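You operate a simulated robot arm through the tools that you are given. There is no shell and no other tool. Be economical: measure what you need, move in short steps, check, and stop when the job is done.

You are at the controls of a simulated two-armed robot. One attempt, no reset.

TASK
Put the white tag from the top of the feed bench on top of the grey hose end there. Put the plug gauge on the top of the feed bench away on the top of the service bench. Put the red grease tube from the top of the feed bench on the side shelf top. Put the 10 slot gauge from the top of the feed bench on the top of the dryer and the 13 slot gauge on the top of the low shelf. The order is free. Set down upright: plug gauge, grease tube.
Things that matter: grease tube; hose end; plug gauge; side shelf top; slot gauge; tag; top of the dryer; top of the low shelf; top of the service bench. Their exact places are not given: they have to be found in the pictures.

The check looks at the end state, three seconds after you hand in, the way a careful person would. Anything else that was tipped, shoved, dropped, spilled or broken makes it a failure.

THE ROBOT
Two 7-joint arms with two-finger parallel grippers on one trunk, on a base that drives. Base frame: it is fixed to the floor where the robot stands at the start and does not move with it; the origin is under the middle of the robot, x ahead of it, y to its left, z up; the surface under the hand at the start is at about z = 820. Readings come in mm, degrees, newtons and seconds.
The left shoulder is at the start at [50, 177, 1154], the right one opposite. With the tool pointing down near the work surface each hand reaches from about 220 to 700 mm from the robot's upright axis, wherever it stands, measured 20 degrees to its own side. Places, roughly: grease tube [500, 1000, 750]; hose end (6x6x15 cm) [400, 300, 900]; plug gauge [500, 750, 750]; side shelf top (22x29 cm) [-2620, 1560, 840]; slot gauge [500, 750, 750]; tag [750, 0, 750]; top of the dryer [600, 2900, 1300]; top of the low shelf [500, -2300, 700]; top of the service bench [500, 7500, 900]. Payload 3.43 kg a hand.
Tool frame (each hand has its own): the origin (TCP) lies between the finger pads and is the grasp point; the fingertips stand 34 mm ahead of it; z points along the fingers, y is the line along which they close. Largest opening 128 mm; finger width 24, thickness 12; the body of the gripper, 48 by 130 mm, starts 96 mm behind the TCP.
Orientation is that of the tool frame in the base frame, as a unit quaternion [w, x, y, z]. With the fingers straight down and closing along the base's y, the tool's x points along the base's -x, its y along +y and its z along -z.

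THE INTERFACE
- The arms move only by the tool servo_tool. It takes "left_rows", "right_rows" or both (then of equal length, played together; a hand with none holds still); each is text: rows parted by semicolons, each of 7 numbers parted by spaces: the turn, a rotation vector about the tool's x, y, z in degrees, then the shift along the tool's x, y, z in mm, then the gripper command, from -1 (shut) to 1 (fully open), values between in proportion. In form: rx ry rz dx dy dz hand; .... A call has 1 to 20 rows; each row shifts and turns the commanded pose from where the row before left it, along the tool's axes as they then stand. A row lasts 0.2 s, in which the tool goes at most 50 mm and 8.6 degrees; a call with a longer step from one row to the next is refused whole, and so is a gripper value outside its range. Where a pose cannot be reached the arm comes as near as it can. A force on the tool above 40 N (or 10 N above the force at the start of the call, whichever is more), or a blocked arm, ends the call early, and 0.2 s more pass. The fingers move at their own pace (about 108 mm/s each) and stop on an object; they squeeze with about 23 N. The grip force told is the motor's: it shows also when the fingers shut on nothing. Time passes only in rows, and 0.2 s behind the last, so rows that do not move let the fingers close. It gives the time, the measured TCP pose, the force on the tool (base axes), the opening and the grip force at its end, in the units of the frame above (readings bear some noise), with the torque about the TCP (base axes, N m) and any sound that the robot's microphone picked up, and new pictures: "pictures" is both (left out), scene, wrist or none (wrist: the cameras of the hands that moved).
- Cameras (640 x 400 px; columns grow to the right, rows downward): "scene" is now at [130.2, 48.4, 1309.6]; the picture's right is [0.55, -0.84, 0.00], its down [-0.45, -0.29, -0.84] and it looks along [0.71, 0.46, -0.54] (base axes); focal length 214 px, centre (320, 200). "left" rides on the left gripper at [76, 11, -160] in its tool frame; the picture's right is [-0.15, 0.99, 0.00], its down [-0.88, -0.13, -0.46] and it looks along [-0.45, -0.07, 0.89] (tool axes); focal length 234 px, centre (320, 200). "right" rides on the right gripper at [76, -11, -160] in its tool frame; the picture's right is [0.15, 0.99, 0.00], its down [-0.88, 0.13, -0.46] and it looks along [-0.45, 0.07, 0.89] (tool axes); focal length 234 px, centre (320, 200).
- raise_lower(by): slides the trunk up (or, below 0, down) by that many mm; the arms and the scene camera ride with it, the base frame stays. It gives what a move gives, with no picture.
- drive_base(legs): drives the robot by 1 to 6 legs, each [ahead, turn to the left] in mm and degrees, along the robot's own axes; the way and the turn of a leg run together, so that a leg with both is an arc; at most 1500 mm and 180 degrees a leg. The arms and the cameras ride along, it lands a little off, and it stops where it bumps. It gives what a move gives, and a new picture of the scene camera.
- turn_head(pan, tilt): turns the head with the scene camera to pan (to the left, within 80 degrees either way) and tilt (down, from -29 to 69), counted from straight ahead of the robot. It gives what a move gives, and a new picture of the scene camera.
- measure_at(camera, pixels): for up to 12 pixels [column, row] of the newest picture of that camera ("zoom" is the newest enlarged one), the place [x, y, z] in the base frame of the surface seen there, good to about 3 mm, but the place of the scene camera against the robot may be out by one fixed shift of up to 25 mm in any direction. The clock stands still meanwhile.
- close_up(camera, box): a new picture of the part [left, top, right, bottom] of that camera's present view, enlarged. The clock stands still meanwhile.
- sign_off(): hands the job in; it is judged then, once.

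Keep the steps short. Do not move on a guess: measure, check each grasp and each placing, and mend mistakes. In all there are 110 turns and 260 pictures (those below and enlarged ones count). Leave the grippers open and the arms clear of the work at the hand-in unless told otherwise, and finish with a single line.

The tools are called after "Emit:" as name(argument=value, ...) on one line, values as JSON. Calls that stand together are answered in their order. servo_tool: Moves the arms, as the interface text tells. Its arguments: {"type":"object","properties":{"left_rows":{"type":"string"},"right_rows":{"type":"string"},"pictures":{"type":"string","enum":["both","scene","wrist","none"]}},"required":[]} The other tools are called the same way: raise_lower (by) slides the trunk up or down; drive_base (legs) drives the base; turn_head (pan, tilt) turns the head that bears the scene camera; measure_at (camera, pixels) gives the place of the surface under pixels of a picture; close_up (camera, box) takes an enlarged picture of a part of a camera's view; sign_off () hands the job in.

At the start:

```text
t: 0.0
left_tool_pos: [338.9, 524.5, 1169.8]
left_tool_rot: [0.0, 0.0, 1.0, 0.001]
left_ft_force: [0.1, 0.3, 0.5]
left_wrist_torque: [0.01, -0.01, 0.01]
left_width: 127.9
left_grasp_force: 0.2
right_tool_pos: [371.0, 26.6, 1212.8]
right_tool_rot: [0.001, 0.0, 1.0, 0.0]
right_ft_force: [-0.7, 0.7, -0.6]
right_wrist_torque: [0.01, 0.02, 0.0]
right_width: 128.1
right_grasp_force: 0.1
trunk travel left (down, up): [-325.0, 76.0]
robot x, y, heading: [2.3, -2.6, 0.1]
head pan, tilt: [33.1, 32.6]
```

scene: 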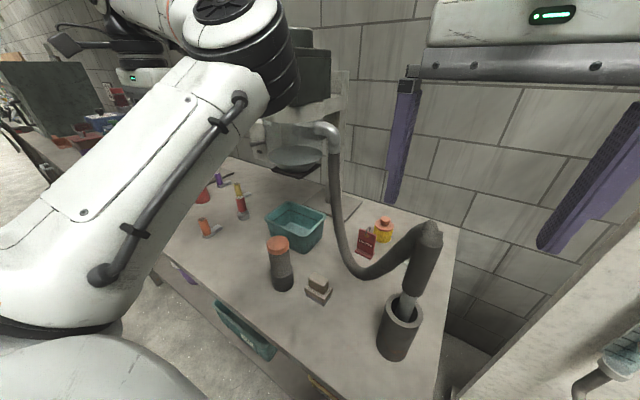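
right: 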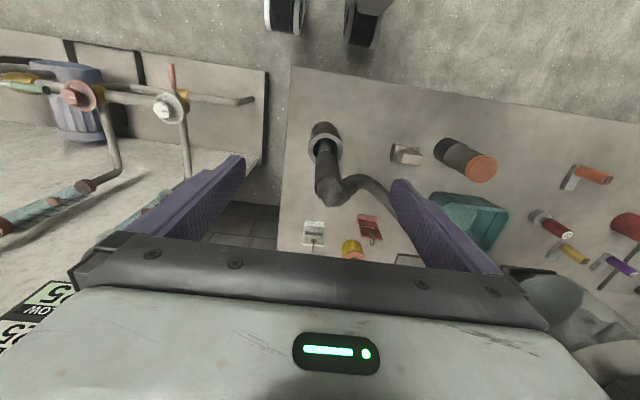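
left: 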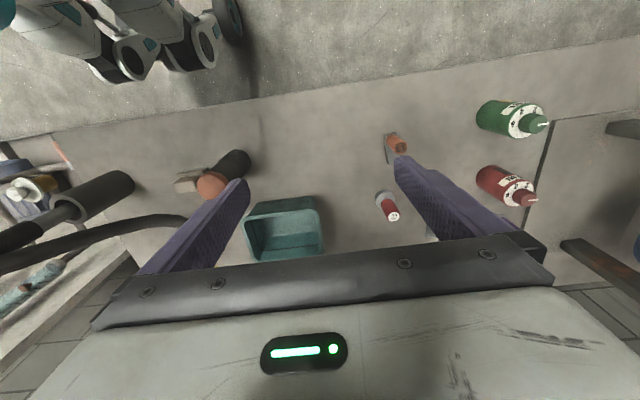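

I see the feed bench with many small items. I take enlarged pictures to tell them apart.

Emit:
close_up(camera="right", box=[280, 100, 480, 270])

Emit:
close_up(camera="right", box=[480, 140, 640, 300])

Emit:
close_up(camera="left", box=[360, 80, 560, 240])

Emit:
close_up(camera="scene", box=[180, 160, 320, 260])

```text
2.35 times, centred on (380, 185) of right
```

zoom: 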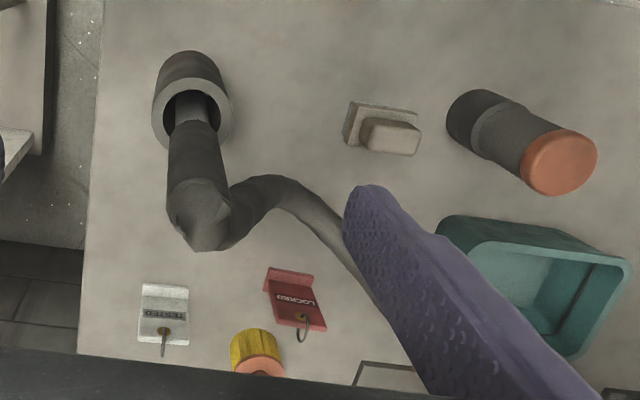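

```text
2.50 times, centred on (560, 220) of right
```

zoom: 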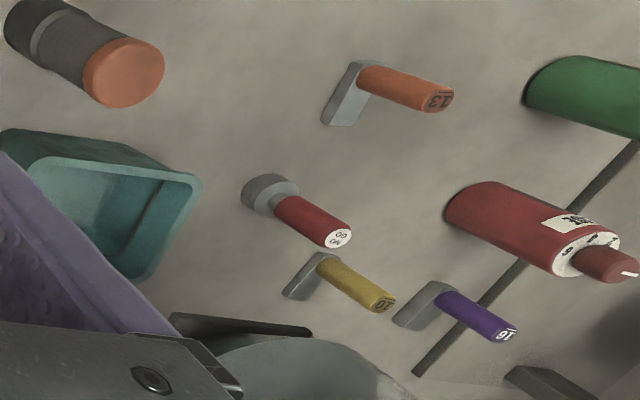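

```text
2.50 times, centred on (460, 160) of left
```

zoom: 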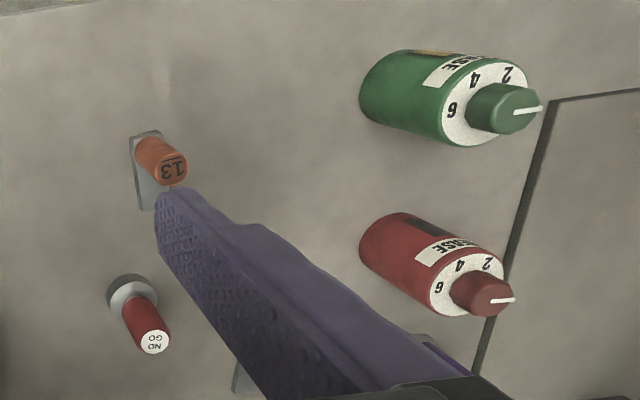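

```text
4.00 times, centred on (250, 210) of scene
```

zoom: 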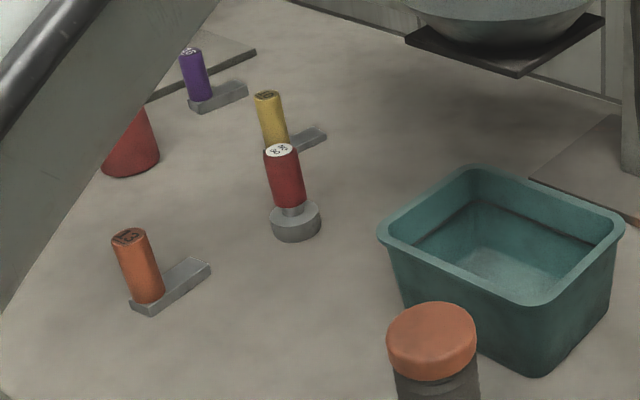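

I measure the items in the scene view and both wrist views.

Emit:
measure_at(camera="scene", pixels=[[432, 228], [428, 245], [418, 280], [404, 303], [400, 340], [277, 242], [283, 280], [366, 245], [318, 285], [206, 222], [241, 205], [239, 187]])

Emit:
measure_at(camera="right", pixels=[[325, 196], [345, 188], [325, 165], [322, 130], [314, 233], [313, 240], [369, 228], [480, 167], [450, 150], [594, 175], [562, 230], [575, 255]])

Emit:
measure_at(camera="left", pixels=[[400, 147], [393, 214], [500, 180], [525, 197], [515, 120], [540, 124], [388, 155], [420, 60], [560, 200], [100, 190]])

Emit:
close_up(camera="scene", box=[320, 200, 480, 370])

```text
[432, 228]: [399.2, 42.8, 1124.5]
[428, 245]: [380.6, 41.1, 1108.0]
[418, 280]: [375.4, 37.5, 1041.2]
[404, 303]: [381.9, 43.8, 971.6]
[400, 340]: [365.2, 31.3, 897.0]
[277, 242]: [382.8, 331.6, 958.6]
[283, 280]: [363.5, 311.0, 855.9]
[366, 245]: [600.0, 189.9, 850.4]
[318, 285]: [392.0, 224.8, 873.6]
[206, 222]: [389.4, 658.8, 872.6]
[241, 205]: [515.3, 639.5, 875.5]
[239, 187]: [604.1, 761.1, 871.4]
```

```text
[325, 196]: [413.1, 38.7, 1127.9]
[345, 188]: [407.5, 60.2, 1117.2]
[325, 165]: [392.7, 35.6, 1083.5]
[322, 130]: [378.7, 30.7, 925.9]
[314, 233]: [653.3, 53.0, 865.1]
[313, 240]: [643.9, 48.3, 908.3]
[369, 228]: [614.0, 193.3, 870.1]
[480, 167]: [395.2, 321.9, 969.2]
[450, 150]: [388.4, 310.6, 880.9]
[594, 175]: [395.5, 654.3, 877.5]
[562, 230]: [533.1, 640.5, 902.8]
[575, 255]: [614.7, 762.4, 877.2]
```

```text
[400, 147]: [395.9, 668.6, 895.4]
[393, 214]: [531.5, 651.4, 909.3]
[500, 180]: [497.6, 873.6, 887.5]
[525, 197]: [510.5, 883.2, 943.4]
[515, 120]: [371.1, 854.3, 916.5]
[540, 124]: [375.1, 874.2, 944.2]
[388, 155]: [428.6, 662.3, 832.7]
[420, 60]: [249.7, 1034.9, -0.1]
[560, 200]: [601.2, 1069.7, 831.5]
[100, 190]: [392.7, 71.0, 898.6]
```

```text
2.35 times, centred on (400, 285) of scene
```

zoom: 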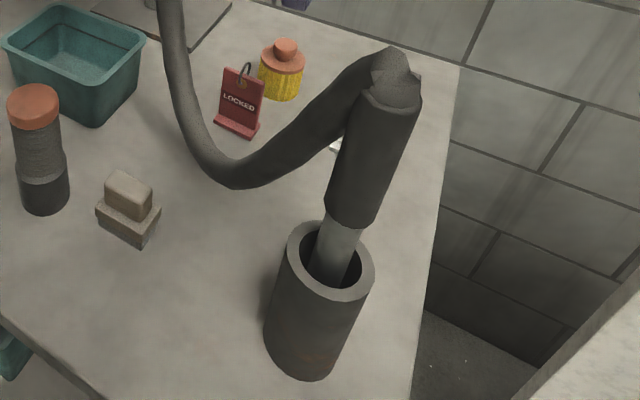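

The grey ribbed cylinder with orange cap at about (392,322), 15 cm tall, is the hose end. The white TESTED tag is at about (653,53). The red NO GO is the plug gauge, orange 13, yellow 10. Now I look around with the head.

Emit:
turn_head(pan=-50, tilt=25)

Emit:
turn_head(pan=-5, tilt=30)

Emit:
turn_head(pan=78, tilt=10)

```text
t: 1.6
left_tool_pos: [340.6, 524.1, 1170.0]
left_tool_rot: [0.001, 0.0, 1.0, 0.0]
left_ft_force: [-0.4, -0.4, -0.1]
left_wrist_torque: [0.0, 0.0, -0.02]
left_width: 127.9
left_grasp_force: 0.1
right_tool_pos: [371.1, 26.0, 1212.7]
right_tool_rot: [0.0, 0.0, 1.0, 0.0]
right_ft_force: [0.5, 0.8, 0.0]
right_wrist_torque: [0.02, 0.03, -0.02]
right_width: 128.2
right_grasp_force: 0.1
trunk travel left (down, up): [-325.0, 76.0]
robot x, y, heading: [3.9, 2.5, -0.2]
head pan, tilt: [-50.0, 25.0]
```

scene: 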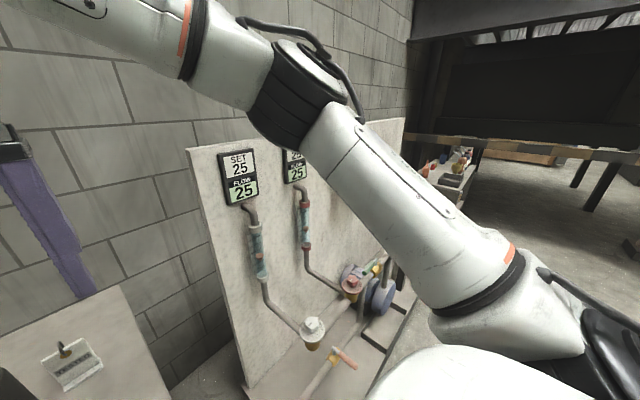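

```text
t: 2.7
left_tool_pos: [339.8, 525.8, 1169.3]
left_tool_rot: [0.002, 0.0, 1.0, 0.0]
left_ft_force: [0.9, 0.1, 0.2]
left_wrist_torque: [-0.02, 0.0, -0.01]
left_width: 128.1
left_grasp_force: 0.1
right_tool_pos: [372.3, 23.7, 1212.7]
right_tool_rot: [0.0, 0.0, 1.0, 0.0]
right_ft_force: [0.0, 0.4, -0.4]
right_wrist_torque: [0.0, 0.0, 0.01]
right_width: 127.8
right_grasp_force: 0.1
trunk travel left (down, up): [-325.0, 76.0]
robot x, y, heading: [1.8, 0.5, -0.0]
head pan, tilt: [-5.0, 30.0]
```

scene: 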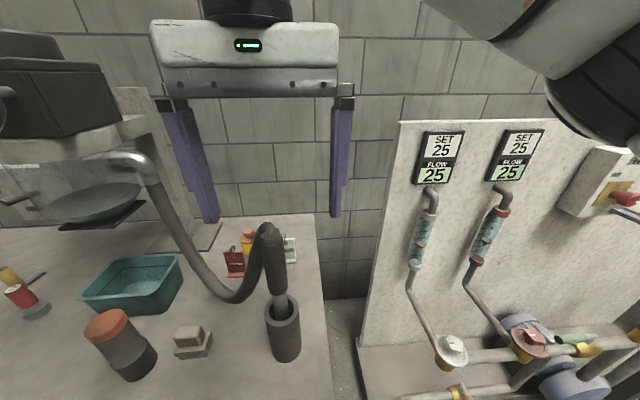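

```text
t: 4.3
left_tool_pos: [339.4, 524.3, 1169.9]
left_tool_rot: [0.001, 0.0, 1.0, 0.0]
left_ft_force: [-0.1, -0.6, 0.0]
left_wrist_torque: [-0.02, 0.0, 0.02]
left_width: 128.0
left_grasp_force: 0.1
right_tool_pos: [373.4, 27.0, 1213.3]
right_tool_rot: [-0.001, 0.0, 1.0, 0.0]
right_ft_force: [-0.3, 0.5, -0.9]
right_wrist_torque: [0.02, 0.04, -0.01]
right_width: 127.9
right_grasp_force: 0.0
trunk travel left (down, up): [-325.0, 76.0]
robot x, y, heading: [0.2, 1.0, -0.1]
head pan, tilt: [78.0, 10.0]
```

scene: 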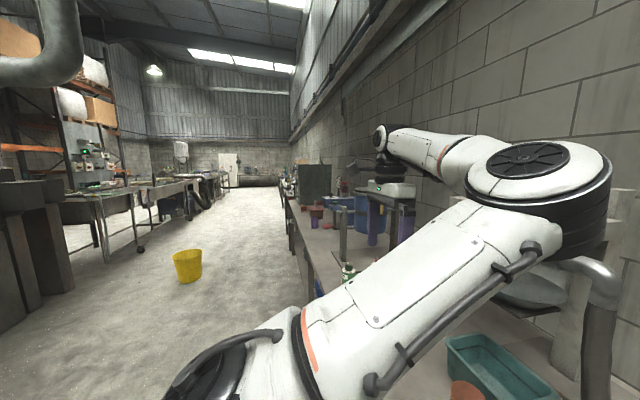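

Emit:
measure_at(camera="scene", pixels=[[187, 252], [187, 282], [140, 250], [60, 280], [20, 240], [300, 205], [312, 165], [293, 240], [345, 268], [105, 255], [192, 215], [245, 230]])

Emit:
turn_head(pan=-80, tilt=30)

```text
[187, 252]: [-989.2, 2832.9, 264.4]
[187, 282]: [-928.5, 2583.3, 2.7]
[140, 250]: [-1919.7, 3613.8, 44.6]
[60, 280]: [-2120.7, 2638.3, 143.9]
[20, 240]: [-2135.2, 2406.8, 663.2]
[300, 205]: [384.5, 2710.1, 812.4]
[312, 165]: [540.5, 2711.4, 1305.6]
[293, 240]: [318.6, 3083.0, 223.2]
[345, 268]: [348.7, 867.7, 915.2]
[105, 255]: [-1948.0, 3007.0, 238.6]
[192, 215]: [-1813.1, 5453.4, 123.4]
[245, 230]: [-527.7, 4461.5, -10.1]
```

```text
t: 6.7
left_tool_pos: [340.2, 524.9, 1169.0]
left_tool_rot: [0.001, 0.0, 1.0, 0.001]
left_ft_force: [-0.6, 0.9, 0.2]
left_wrist_torque: [0.02, 0.0, 0.0]
left_width: 128.1
left_grasp_force: 0.0
right_tool_pos: [371.1, 26.2, 1213.8]
right_tool_rot: [0.0, -0.001, 1.0, 0.0]
right_ft_force: [1.0, 0.8, 0.0]
right_wrist_torque: [0.0, -0.03, 0.01]
right_width: 128.1
right_grasp_force: 0.1
trunk travel left (down, up): [-325.0, 76.0]
robot x, y, heading: [3.0, -1.2, -0.1]
head pan, tilt: [-80.0, 30.0]
```

scene: 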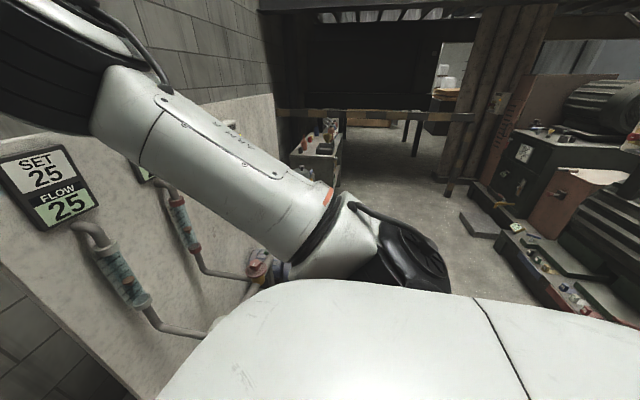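

I check how near the bench and the pipe unit come to the robot base.

Emit:
turn_head(pan=-30, tilt=60)

```text
t: 7.9
left_tool_pos: [340.4, 523.6, 1168.8]
left_tool_rot: [0.001, 0.001, 1.0, 0.0]
left_ft_force: [-0.1, 0.4, -0.8]
left_wrist_torque: [-0.06, 0.0, -0.04]
left_width: 128.0
left_grasp_force: 0.0
right_tool_pos: [372.4, 26.9, 1212.9]
right_tool_rot: [0.0, 0.0, 1.0, 0.0]
right_ft_force: [-0.2, 0.5, 0.8]
right_wrist_torque: [0.02, 0.0, 0.02]
right_width: 127.8
right_grasp_force: 0.0
trunk travel left (down, up): [-325.0, 76.0]
robot x, y, heading: [-1.5, 2.8, 0.3]
head pan, tilt: [-30.0, 60.0]
```

scene: 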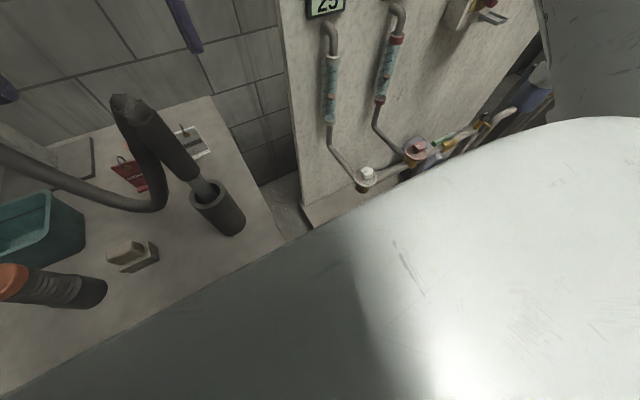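

Emit:
measure_at(camera="scene", pixels=[[310, 232], [308, 208], [285, 245], [280, 230], [420, 170], [545, 110], [366, 178], [520, 70], [100, 340], [190, 140], [193, 130], [400, 175]])

Emit:
close_up(camera="scene", box=[100, 90, 230, 210])

```text
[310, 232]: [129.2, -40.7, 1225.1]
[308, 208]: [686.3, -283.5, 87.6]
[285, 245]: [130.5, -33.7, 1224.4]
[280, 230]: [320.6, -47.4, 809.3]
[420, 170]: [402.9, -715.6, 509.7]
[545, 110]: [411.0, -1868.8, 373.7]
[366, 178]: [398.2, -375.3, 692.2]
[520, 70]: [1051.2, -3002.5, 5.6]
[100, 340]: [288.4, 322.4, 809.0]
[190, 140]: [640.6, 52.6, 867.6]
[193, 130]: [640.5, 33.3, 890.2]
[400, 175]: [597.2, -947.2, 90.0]
```

```text
3.33 times, centred on (165, 150) of scene
```

zoom: 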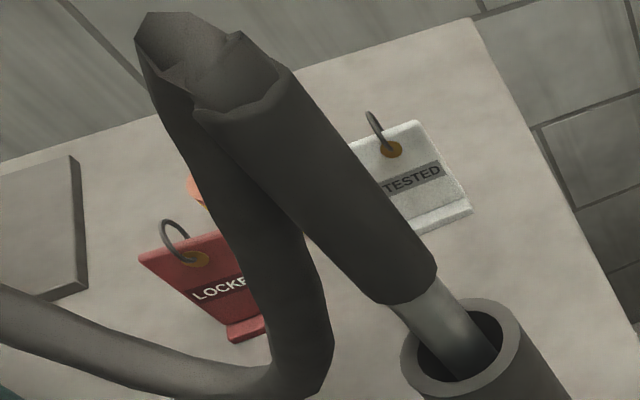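

Bench front edge is x≈285, surface ≈820. To reach the tag clear of the hose, I'll stand further right, turned left. First I pull the left hand in and up.

Emit:
servo_tool(left_rows="0 0 0 25 -30 -25 1;0 0 0 25 -30 -25 1;0 0 0 25 -30 -25 1;0 0 0 25 -30 -25 1;0 0 0 25 -30 -25 1", pictures="none")

Emit:
drive_base(legs=[[-400, 0], [0, -20], [420, 0], [0, 40]])

```text
t: 9.1
left_tool_pos: [202.9, 410.5, 1286.1]
left_tool_rot: [-0.002, -0.021, 1.0, -0.023]
left_ft_force: [-0.6, -0.2, 0.3]
left_wrist_torque: [0.06, -0.02, 0.02]
left_width: 128.0
left_grasp_force: 0.1
left hand out of reach, approached as far as the arm can: row 5
right_tool_pos: [371.3, 25.0, 1214.2]
right_tool_rot: [0.001, 0.0, 1.0, 0.001]
right_ft_force: [0.0, 0.2, 0.0]
right_wrist_torque: [0.04, -0.03, -0.02]
right_width: 127.9
right_grasp_force: 0.2
trunk travel left (down, up): [-325.0, 76.0]
robot x, y, heading: [-0.8, 1.2, -0.0]
head pan, tilt: [-30.0, 60.0]
```

```text
t: 16.7
left_tool_pos: [81.7, 303.0, 1285.6]
left_tool_rot: [0.006, -0.174, 0.984, -0.023]
left_ft_force: [0.0, -0.9, 0.6]
left_wrist_torque: [0.0, -0.03, 0.0]
left_width: 128.0
left_grasp_force: 0.0
right_tool_pos: [358.4, -11.5, 1212.7]
right_tool_rot: [0.0, -0.155, 0.988, 0.0]
right_ft_force: [0.5, 0.3, -0.6]
right_wrist_torque: [-0.03, -0.02, -0.01]
right_width: 128.0
right_grasp_force: 0.1
trunk travel left (down, up): [-325.0, 76.0]
robot x, y, heading: [11.6, -150.8, 17.7]
head pan, tilt: [-30.0, 60.0]
```

scene: 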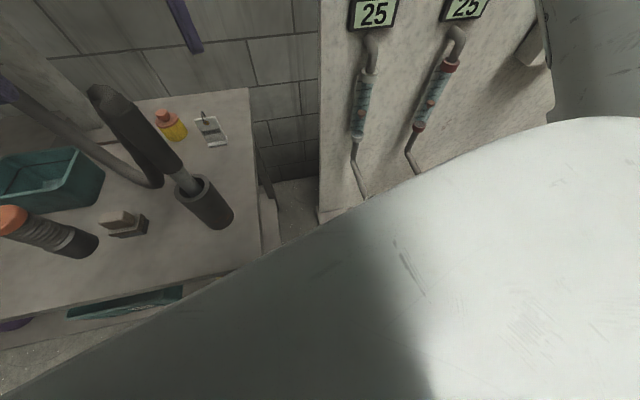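

The tag is a little too far from the right shoulder (≈645). Turning 22° more to the left brings it nearer without moving the base forward.

Emit:
drive_base(legs=[[0, 22]])

```text
t: 18.3
left_tool_pos: [-96.0, 296.1, 1286.5]
left_tool_rot: [0.011, -0.361, 0.932, -0.024]
left_ft_force: [0.4, -0.5, 1.1]
left_wrist_torque: [-0.01, -0.04, -0.02]
left_width: 128.0
left_grasp_force: 0.0
right_tool_pos: [281.4, 108.1, 1213.4]
right_tool_rot: [0.0, -0.342, 0.94, 0.0]
right_ft_force: [0.6, 0.4, 0.1]
right_wrist_torque: [-0.04, 0.0, 0.0]
right_width: 128.0
right_grasp_force: 0.1
trunk travel left (down, up): [-325.0, 76.0]
robot x, y, heading: [12.6, -149.0, 40.2]
head pan, tilt: [-30.0, 60.0]
```

scene: 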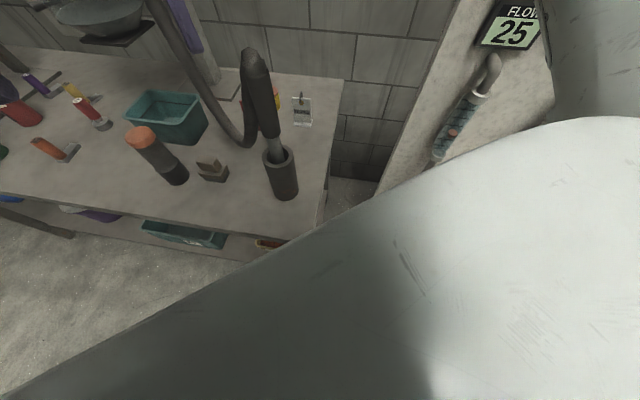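

Right hand: turn back to yaw 0 (5×8° about the tool's z), then go over the hose to above the tag.

Emit:
servo_tool(right_rows="0 0 8 0 0 -8 1;0 0 8 0 0 -8 1;0 0 8 0 0 -8 1;0 0 8 0 0 -8 1;0 0 8.2 0 0 -8 1;0 0 0 -40 -6.5 0 1;0 0 0 -40 -6.5 0 1;0 0 0 -40 -6.5 0 1;0 0 0 -40 -6.5 0 1;0 0 0 -40 -6.5 0 1;0 0 0 -40 -6.5 0 1;0 0 0 -40 -6.5 0 1;0 0 0 -40 -6.5 0 1;0 0 0 -40 -6.5 0 1")

```text
t: 21.3
left_tool_pos: [-95.8, 295.8, 1286.7]
left_tool_rot: [0.011, -0.361, 0.932, -0.023]
left_ft_force: [0.2, -0.6, -0.3]
left_wrist_torque: [-0.02, -0.01, -0.02]
left_width: 128.1
left_grasp_force: 0.0
right_tool_pos: [601.5, 24.8, 1244.0]
right_tool_rot: [0.002, 0.001, 1.0, 0.001]
right_ft_force: [-0.3, 0.0, 0.3]
right_wrist_torque: [0.02, -0.02, 0.03]
right_width: 127.9
right_grasp_force: 0.1
right hand out of reach, approached as far as the arm can: row 13, 14
trunk travel left (down, up): [-325.0, 76.0]
robot x, y, heading: [13.0, -154.1, 40.0]
head pan, tilt: [-30.0, 60.0]
```

scene: 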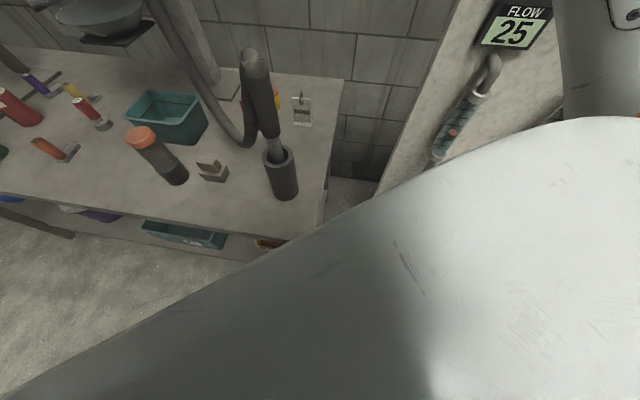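
right: 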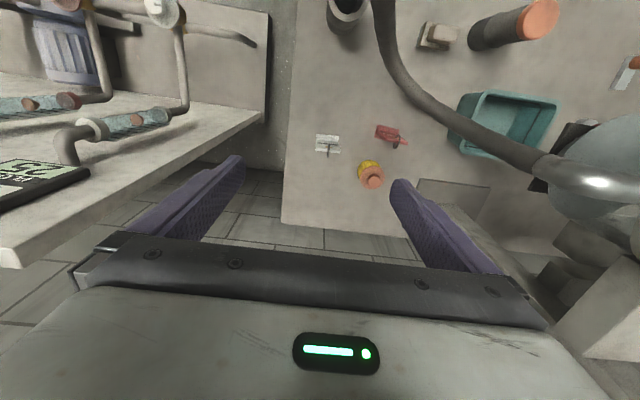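

Now measure the tag from the right wrist camera.

Emit:
close_up(camera="right", box=[290, 115, 420, 195])

Emit:
measure_at(camera="right", pixels=[[318, 137], [339, 138], [318, 150], [338, 151], [328, 143], [328, 154], [300, 190], [345, 12], [370, 166], [390, 133], [543, 18], [485, 35]])

```text
4.92 times, centred on (355, 155) of right
```

zoom: 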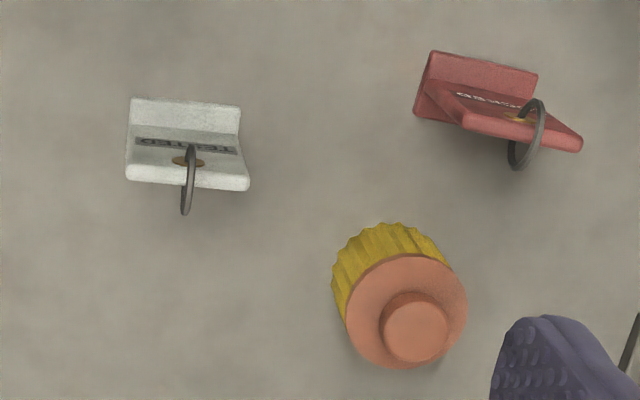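

```text
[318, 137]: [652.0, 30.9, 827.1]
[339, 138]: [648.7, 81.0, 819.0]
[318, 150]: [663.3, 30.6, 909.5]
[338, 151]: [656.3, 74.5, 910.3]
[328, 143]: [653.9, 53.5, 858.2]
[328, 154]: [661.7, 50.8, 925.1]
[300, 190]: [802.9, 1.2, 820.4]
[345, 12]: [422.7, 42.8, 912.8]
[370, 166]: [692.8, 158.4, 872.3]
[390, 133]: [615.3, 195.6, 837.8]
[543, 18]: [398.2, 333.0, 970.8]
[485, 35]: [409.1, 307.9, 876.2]
```

Tag plate: y 31–75, x≈660, top z≈910 with ring above. I descend 160 mm and check where the hand lands.

Emit:
servo_tool(right_rows="0 0 0 0 0 40 0.6;0 0 0 0 0 40 0.6;0 0 0 0 0 40 0.6;0 0 0 0 0 40 0.6")

```text
t: 22.3
left_tool_pos: [-95.3, 296.2, 1285.5]
left_tool_rot: [0.011, -0.36, 0.932, -0.024]
left_ft_force: [-0.3, 0.7, -0.6]
left_wrist_torque: [-0.01, 0.0, 0.01]
left_width: 128.0
left_grasp_force: 0.1
right_tool_pos: [603.8, 23.9, 1084.7]
right_tool_rot: [0.0, 0.002, 1.0, 0.001]
right_ft_force: [-0.2, -0.5, -0.2]
right_wrist_torque: [-0.03, 0.01, 0.01]
right_width: 102.4
right_grasp_force: 0.1
trunk travel left (down, up): [-325.0, 76.0]
robot x, y, heading: [13.5, -150.4, 39.7]
head pan, tilt: [-30.0, 60.0]
```

scene: 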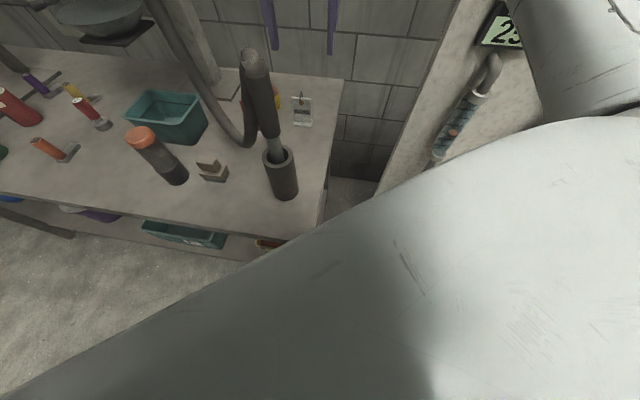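
right: 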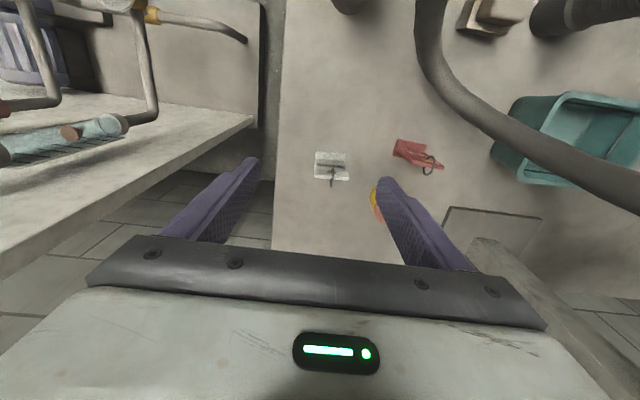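

Emit:
servo_tool(right_rows="0 0 0 0 0 30 0.3;0 0 0 -20 10 30 0.3;0 0 0 -20 10 15 0.3;0 0 0 -16 9 0 0.3")

```text
t: 23.3
left_tool_pos: [-96.2, 297.1, 1285.8]
left_tool_rot: [0.012, -0.36, 0.932, -0.025]
left_ft_force: [-0.1, 0.2, -0.2]
left_wrist_torque: [0.01, 0.0, 0.02]
left_width: 127.8
left_grasp_force: 0.0
right_tool_pos: [660.3, 55.4, 1007.5]
right_tool_rot: [0.0, 0.002, 1.0, 0.0]
right_ft_force: [0.1, 0.0, -0.1]
right_wrist_torque: [0.0, 0.01, 0.04]
right_width: 83.2
right_grasp_force: 0.1
trunk travel left (down, up): [-325.0, 76.0]
robot x, y, heading: [16.0, -150.3, 40.1]
head pan, tilt: [-30.0, 60.0]
```

scene: 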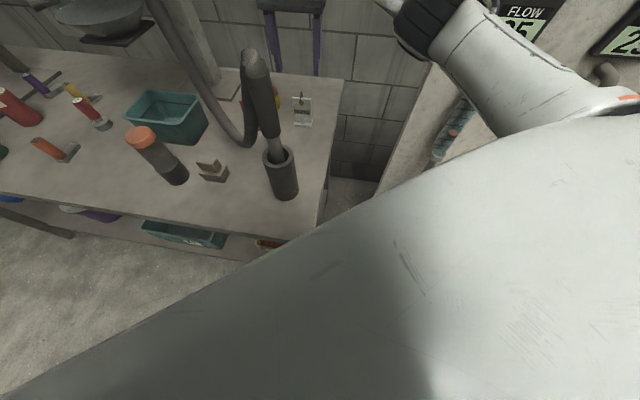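
right: 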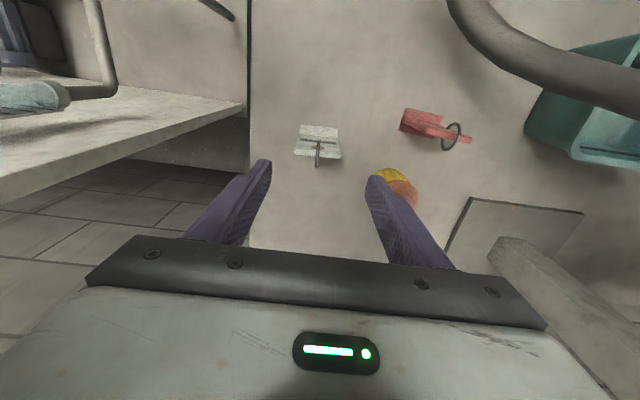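

Emit:
close_up(camera="right", box=[270, 110, 370, 180])

Emit:
measure_at(camera="right", pixels=[[296, 156], [339, 158], [303, 127], [337, 130], [298, 151], [318, 152], [318, 163], [385, 175], [406, 190]])

```text
5.71 times, centred on (320, 145) of right
```

zoom: 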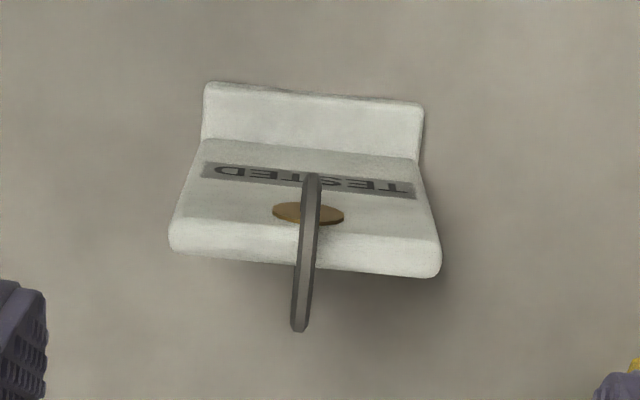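

```text
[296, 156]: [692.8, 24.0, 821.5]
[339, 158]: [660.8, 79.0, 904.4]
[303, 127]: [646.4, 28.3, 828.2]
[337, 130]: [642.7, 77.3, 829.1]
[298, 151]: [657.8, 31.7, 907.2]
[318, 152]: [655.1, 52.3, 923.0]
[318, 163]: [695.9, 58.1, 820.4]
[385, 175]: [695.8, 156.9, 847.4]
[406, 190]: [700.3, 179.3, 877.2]
```

Centre of the plate is (658, 54). Descend 125 mm and close.

Emit:
servo_tool(right_rows="0 0 0 1 0 32 0.3;0 0 0 1 0 32 0.3;0 0 0 0 0 32 0.3;0 0 0 0 0 30 0.3;0 0 0 0 0 0 -1;0 0 0 0 0 0 -1;0 0 0 0 0 0 -1", pictures="wrist")

```text
t: 24.9
left_tool_pos: [-96.5, 294.7, 1285.4]
left_tool_rot: [0.011, -0.361, 0.932, -0.024]
left_ft_force: [0.8, 0.0, -0.8]
left_wrist_torque: [0.01, -0.04, 0.0]
left_width: 128.0
left_grasp_force: 0.0
right_tool_pos: [659.3, 55.3, 882.6]
right_tool_rot: [0.0, 0.001, 1.0, 0.0]
right_ft_force: [-0.2, 0.0, 0.0]
right_wrist_torque: [0.01, 0.03, -0.01]
right_width: 54.7
right_grasp_force: 23.4
trunk travel left (down, up): [-325.0, 76.0]
robot x, y, heading: [13.8, -148.6, 40.5]
head pan, tilt: [-30.0, 60.0]
```

right: 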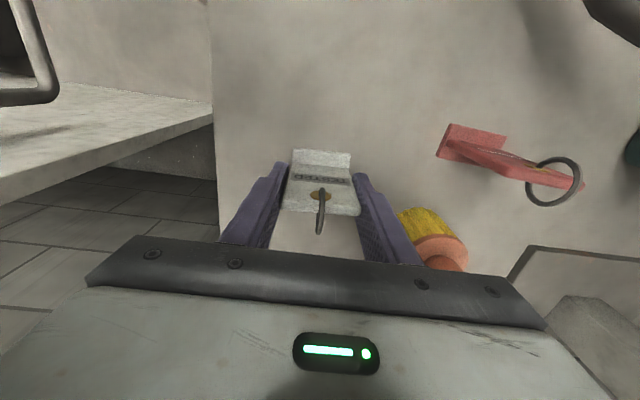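

Held (width 54.7). Lift while pulling back and to the right of the nozzle.

Emit:
servo_tool(right_rows="0 0 0 0 0 -20 -1;0 0 0 0 0 -40 -1;0 0 0 10 -5 -40 -1;0 0 0 20 -15 -35 -1;0 0 0 30 -25 -30 -1;0 0 0 35 -30 -20 -1;0 0 0 40 -25 -15 -1;0 0 0 40 -20 0 -1")

```text
refused: row 6 steps farther than a row can; nothing moved
```

Emit:
servo_tool(right_rows="0 0 0 0 0 -20 -1;0 0 0 0 0 -40 -1;0 0 0 10 -5 -40 -1;0 0 0 20 -15 -35 -1;0 0 0 30 -25 -30 -1;0 0 0 30 -30 -20 -1;0 0 0 40 -25 -10 -1;0 0 0 40 -20 0 -1")

```text
t: 26.7
left_tool_pos: [-95.5, 295.2, 1286.0]
left_tool_rot: [0.012, -0.361, 0.932, -0.024]
left_ft_force: [-0.1, -0.4, -1.2]
left_wrist_torque: [0.0, -0.01, 0.01]
left_width: 128.0
left_grasp_force: 0.0
right_tool_pos: [487.4, -64.4, 1074.7]
right_tool_rot: [0.0, 0.001, 1.0, 0.0]
right_ft_force: [-0.7, -0.1, 0.7]
right_wrist_torque: [0.01, -0.02, 0.03]
right_width: 54.4
right_grasp_force: 22.7
trunk travel left (down, up): [-325.0, 76.0]
robot x, y, heading: [14.6, -157.3, 40.1]
head pan, tilt: [-30.0, 60.0]
```

scene: 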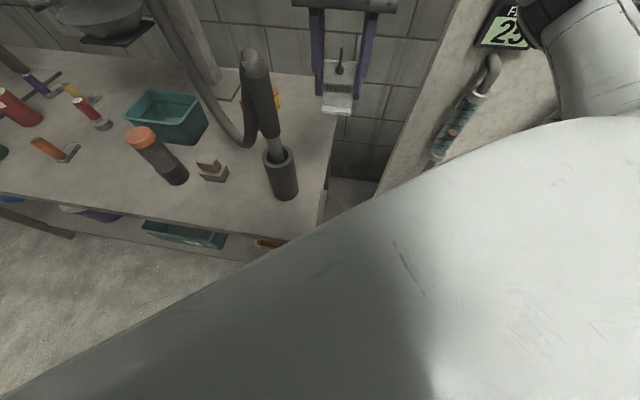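
right: 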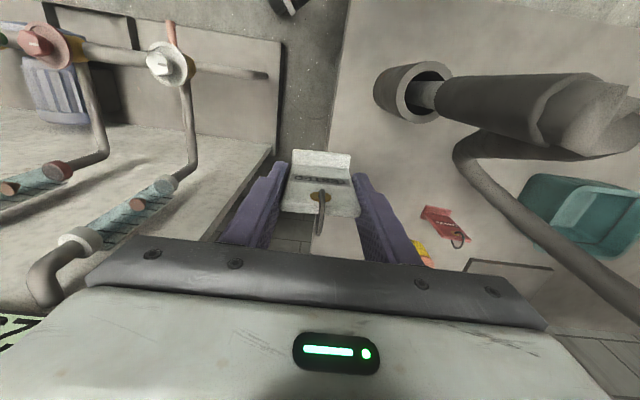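

Pull back in front of the bench edge and a bit up.

Emit:
servo_tool(right_rows="0 0 0 40 -3 -12 -1;0 0 0 40 -3 -12 -1;0 0 0 40 -3 -12 -1;0 0 0 40 -2 -12 -1;0 0 0 30 0 -12 -1", pictures="none")

Emit:
drive_base(legs=[[-300, 0], [0, 34], [780, 0], [0, -74]])

Emit:
turn_head(pan=20, tilt=50)

```text
t: 27.9
left_tool_pos: [-97.1, 295.8, 1284.8]
left_tool_rot: [0.011, -0.36, 0.932, -0.024]
left_ft_force: [1.1, 0.7, 0.1]
left_wrist_torque: [0.02, -0.01, 0.01]
left_width: 128.1
left_grasp_force: 0.0
right_tool_pos: [298.7, -73.7, 1138.2]
right_tool_rot: [-0.015, 0.02, 1.0, -0.002]
right_ft_force: [0.0, 0.7, 0.0]
right_wrist_torque: [0.0, -0.01, -0.01]
right_width: 54.4
right_grasp_force: 23.1
trunk travel left (down, up): [-325.0, 76.0]
robot x, y, heading: [17.0, -149.9, 40.2]
head pan, tilt: [-30.0, 60.0]
```

```text
t: 38.5
left_tool_pos: [183.8, 799.8, 1285.2]
left_tool_rot: [0.002, -0.027, 0.999, -0.026]
left_ft_force: [0.9, -0.1, 0.1]
left_wrist_torque: [0.0, 0.05, 0.03]
left_width: 128.0
left_grasp_force: 0.0
right_tool_pos: [256.6, 263.3, 1139.1]
right_tool_rot: [-0.013, 0.352, 0.936, 0.005]
right_ft_force: [-0.3, 0.1, -1.5]
right_wrist_torque: [-0.03, -0.01, 0.02]
right_width: 54.8
right_grasp_force: 23.4
trunk travel left (down, up): [-325.0, 76.0]
robot x, y, heading: [-17.9, 383.3, 0.6]
head pan, tilt: [-30.0, 60.0]
```

scene: 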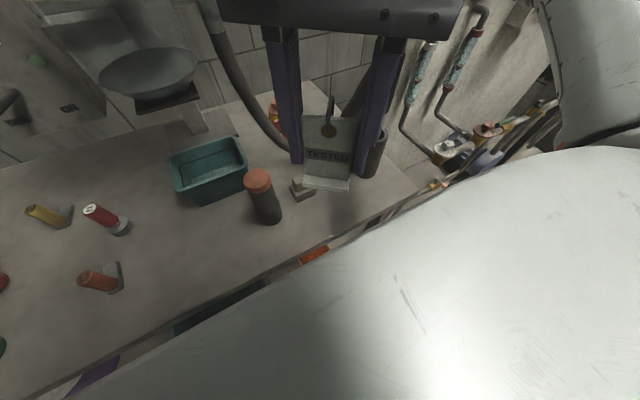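

```text
t: 39.6
left_tool_pos: [184.2, 799.7, 1285.9]
left_tool_rot: [0.003, -0.026, 0.999, -0.027]
left_ft_force: [-0.6, 0.5, -0.6]
left_wrist_torque: [-0.06, 0.02, 0.03]
left_width: 127.8
left_grasp_force: 0.0
right_tool_pos: [256.2, 263.1, 1138.6]
right_tool_rot: [-0.012, 0.353, 0.936, 0.005]
right_ft_force: [-0.1, -0.1, -0.8]
right_wrist_torque: [-0.03, 0.02, 0.01]
right_width: 54.6
right_grasp_force: 22.9
trunk travel left (down, up): [-325.0, 76.0]
robot x, y, heading: [-13.1, 386.4, 0.7]
head pan, tilt: [20.0, 50.0]
```

scene: 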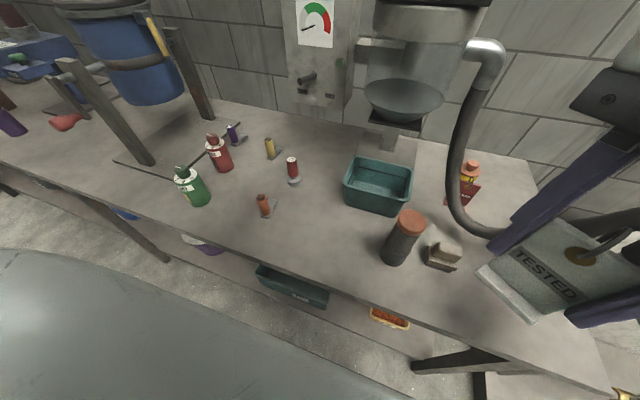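

Turn the right hand back to yaw 0 and look at the hose end with its camera.

Emit:
servo_tool(right_rows="0 0 -8.3 0 0 0 -1;0 0 -8.3 0 0 0 -1;0 0 -8.3 0 0 0 -1;0 0 -8.3 0 0 0 -1;0 0 -8.3 0 0 0 -1;0 0 0 -20 0 0 -1", pictures="wrist")

```text
t: 41.0
left_tool_pos: [184.6, 798.8, 1286.4]
left_tool_rot: [0.002, -0.026, 0.999, -0.027]
left_ft_force: [0.5, -0.3, -0.3]
left_wrist_torque: [-0.02, 0.05, 0.0]
left_width: 127.9
left_grasp_force: 0.0
right_tool_pos: [278.3, 262.1, 1138.4]
right_tool_rot: [-0.009, -0.003, 1.0, 0.008]
right_ft_force: [-0.2, -0.5, -0.3]
right_wrist_torque: [0.02, 0.01, -0.02]
right_width: 54.7
right_grasp_force: 23.2
trunk travel left (down, up): [-325.0, 76.0]
robot x, y, heading: [-14.7, 385.5, 0.7]
head pan, tilt: [20.0, 50.0]
```

right: 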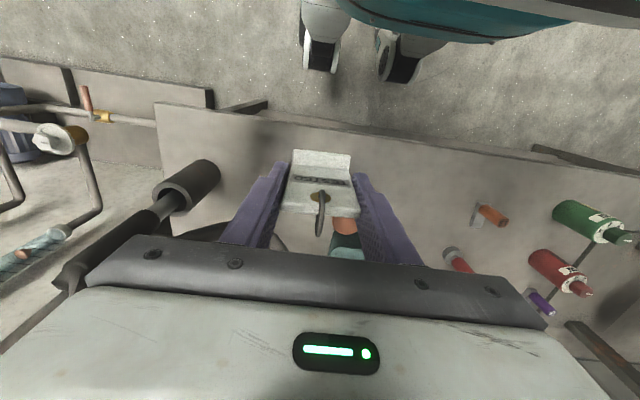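

The tag hides the cap. I level the right hand (about 1°) and take the left camera's view.

Emit:
servo_tool(left_rows="0 0 0 0 -30 0 1;0 0 0 0 -30 0 1", right_rows="0.92 -1.03 0 0 0 0 -1;0 0 0 0 0 0 -1", pictures="both")

```text
t: 41.6
left_tool_pos: [179.4, 790.9, 1279.5]
left_tool_rot: [0.002, -0.043, 0.998, -0.049]
left_ft_force: [0.6, -0.3, -0.3]
left_wrist_torque: [0.01, -0.01, -0.02]
left_width: 127.9
left_grasp_force: 0.1
left hand out of reach, approached as far as the arm can: row 1, 2
right_tool_pos: [276.0, 262.9, 1139.2]
right_tool_rot: [0.0, -0.001, 1.0, 0.0]
right_ft_force: [0.0, -0.4, -1.0]
right_wrist_torque: [-0.01, 0.0, 0.02]
right_width: 54.5
right_grasp_force: 23.0
trunk travel left (down, up): [-325.0, 76.0]
robot x, y, heading: [-13.0, 381.5, 0.8]
head pan, tilt: [20.0, 50.0]
```

scene: 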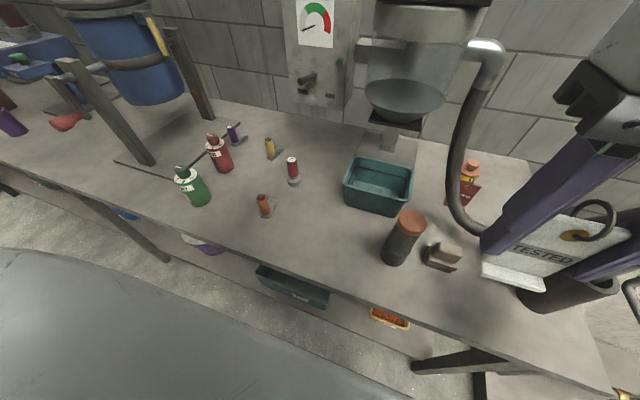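
right: 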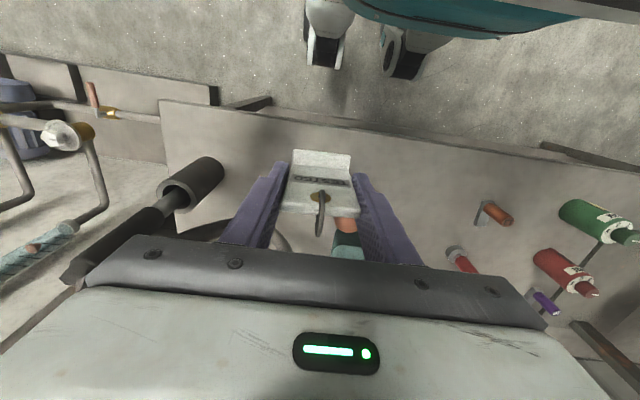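
left: 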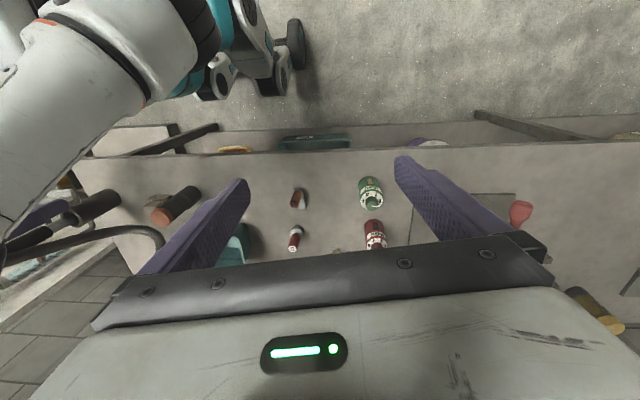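

Emit:
close_up(camera="left", box=[120, 170, 220, 240])

Emit:
measure_at(camera="left", pixels=[[160, 215], [154, 216], [166, 215], [160, 210], [160, 221]])

Emit:
measure_at(camera="scene", pixels=[[411, 219], [399, 219], [423, 221], [412, 211], [410, 229], [352, 260], [545, 265]])

Emit:
close_up(camera="scene", box=[370, 190, 470, 280])

```text
5.71 times, centred on (170, 205) of left
```

zoom: 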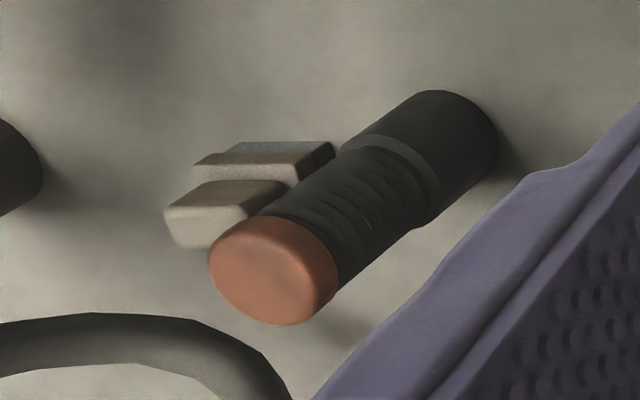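

```text
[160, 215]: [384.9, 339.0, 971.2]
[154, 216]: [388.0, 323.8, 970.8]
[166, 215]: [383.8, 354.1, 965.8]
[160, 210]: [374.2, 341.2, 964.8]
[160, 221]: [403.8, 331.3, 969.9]
```

```text
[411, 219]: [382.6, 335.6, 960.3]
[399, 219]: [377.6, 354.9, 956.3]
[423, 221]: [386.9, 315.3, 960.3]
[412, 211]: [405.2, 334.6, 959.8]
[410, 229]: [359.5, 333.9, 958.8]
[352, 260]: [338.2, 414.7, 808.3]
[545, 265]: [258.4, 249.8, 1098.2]
```

```text
4.44 times, centred on (420, 235) of scene
```

zoom: 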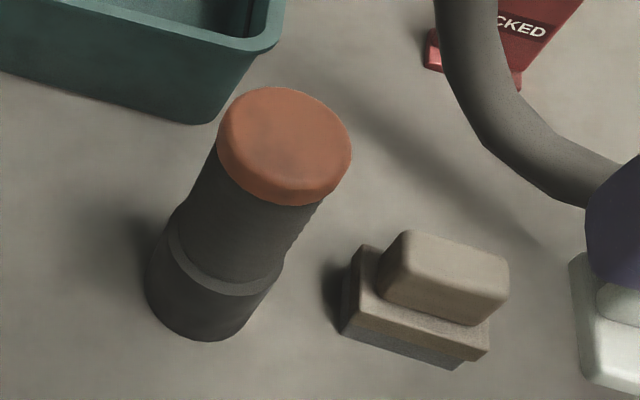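

Emit:
measure_at(camera="scene", pixels=[[487, 50], [482, 90], [463, 130], [455, 170], [458, 205], [475, 228], [410, 100], [440, 40]])

Emit:
servo_tool(right_rows="0 0 0 -25 0 -5 -1;0 0 0 -30 0 -5 -1;0 0 0 -30 0 0 -1;0 0 0 -30 0 0 -1", pictures="both")

```text
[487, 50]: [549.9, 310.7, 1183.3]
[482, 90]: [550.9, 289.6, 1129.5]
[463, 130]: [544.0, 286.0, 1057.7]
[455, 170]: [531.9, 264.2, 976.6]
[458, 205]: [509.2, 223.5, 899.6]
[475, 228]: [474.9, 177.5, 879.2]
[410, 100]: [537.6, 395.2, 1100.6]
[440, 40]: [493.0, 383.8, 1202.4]
```

```text
t: 42.6
left_tool_pos: [178.6, 791.9, 1279.2]
left_tool_rot: [0.003, -0.042, 0.998, -0.049]
left_ft_force: [1.0, -0.1, 0.1]
left_wrist_torque: [0.0, 0.0, 0.01]
left_width: 127.9
left_grasp_force: 0.1
right_tool_pos: [392.3, 264.6, 1147.9]
right_tool_rot: [-0.001, -0.002, 1.0, 0.0]
right_ft_force: [0.5, 0.5, -0.5]
right_wrist_torque: [0.02, -0.02, -0.02]
right_width: 54.6
right_grasp_force: 23.2
trunk travel left (down, up): [-325.0, 76.0]
robot x, y, heading: [-15.4, 382.1, 0.7]
head pan, tilt: [20.0, 50.0]
```

scene: 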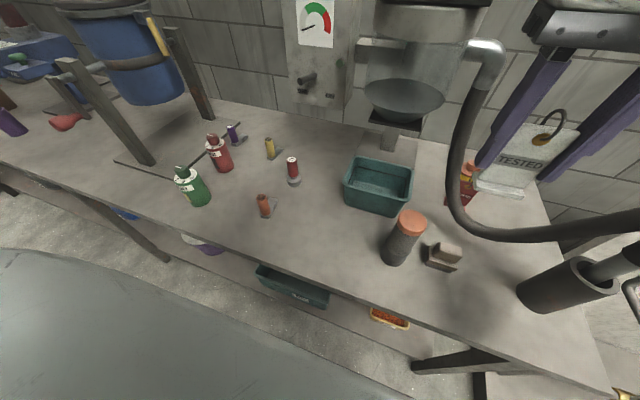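
right: 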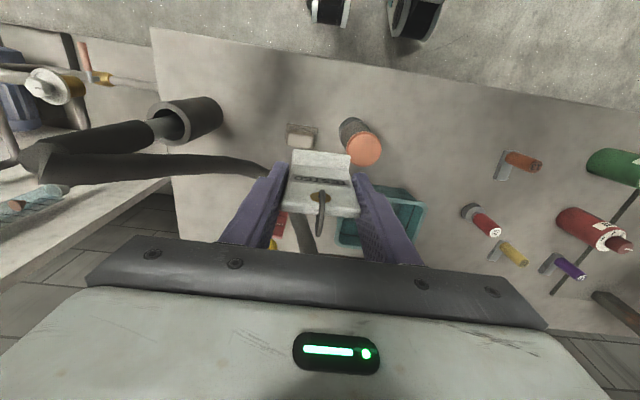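

Emit:
close_up(camera="right", box=[325, 110, 405, 170])

Emit:
measure_at(camera="right", pixels=[[364, 150], [351, 149], [376, 150], [364, 139], [363, 161], [322, 153], [322, 165], [296, 153], [348, 157]])

```text
6.67 times, centred on (365, 140) of right
```

zoom: 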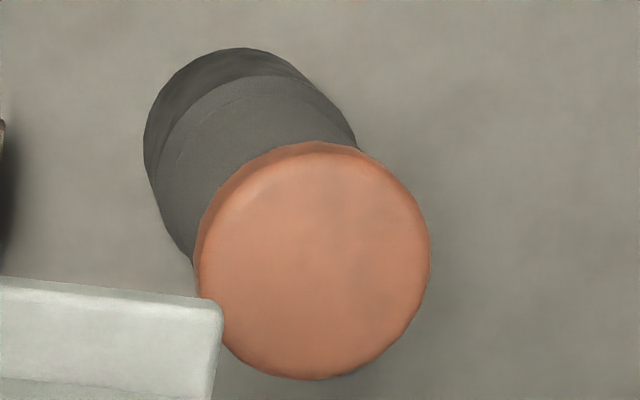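

```text
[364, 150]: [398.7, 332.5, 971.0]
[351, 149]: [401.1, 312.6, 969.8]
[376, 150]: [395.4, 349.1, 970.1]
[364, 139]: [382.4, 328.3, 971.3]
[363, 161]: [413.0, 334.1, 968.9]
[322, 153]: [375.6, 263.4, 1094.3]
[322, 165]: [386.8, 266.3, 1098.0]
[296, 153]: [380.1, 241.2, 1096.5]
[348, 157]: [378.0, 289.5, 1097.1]
```

Cap centre is (398,333), top z≈971; the tag's foot is centred 6 mm nearer than the TCP. Move over the cap and down to just above it.

Emit:
servo_tool(right_rows="0 0 0 -5 34 0 -1;0 0 0 -6 33 0 -1;0 0 0 0 0 0 -1;0 0 0 0 0 35 -1;0 0 0 0 0 35 -1;0 0 0 0 0 33 -1;0 0 0 0 0 0 -1", pictures="both")

```text
t: 44.2
left_tool_pos: [178.1, 790.2, 1279.5]
left_tool_rot: [0.005, -0.042, 0.998, -0.048]
left_ft_force: [-0.3, 0.3, 0.2]
left_wrist_torque: [0.02, 0.0, -0.01]
left_width: 128.2
left_grasp_force: 0.0
right_tool_pos: [403.0, 330.8, 1044.7]
right_tool_rot: [-0.001, -0.002, 1.0, 0.002]
right_ft_force: [-0.4, 0.3, -1.5]
right_wrist_torque: [0.02, -0.01, -0.02]
right_width: 54.6
right_grasp_force: 23.3
trunk travel left (down, up): [-325.0, 76.0]
robot x, y, heading: [-18.6, 383.9, 0.8]
head pan, tilt: [20.0, 50.0]
```

scene: 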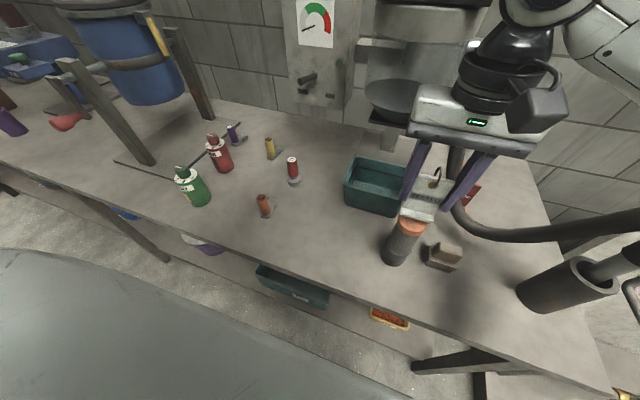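
right: 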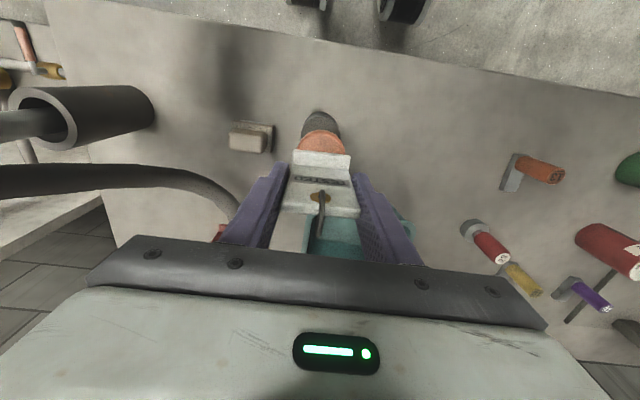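

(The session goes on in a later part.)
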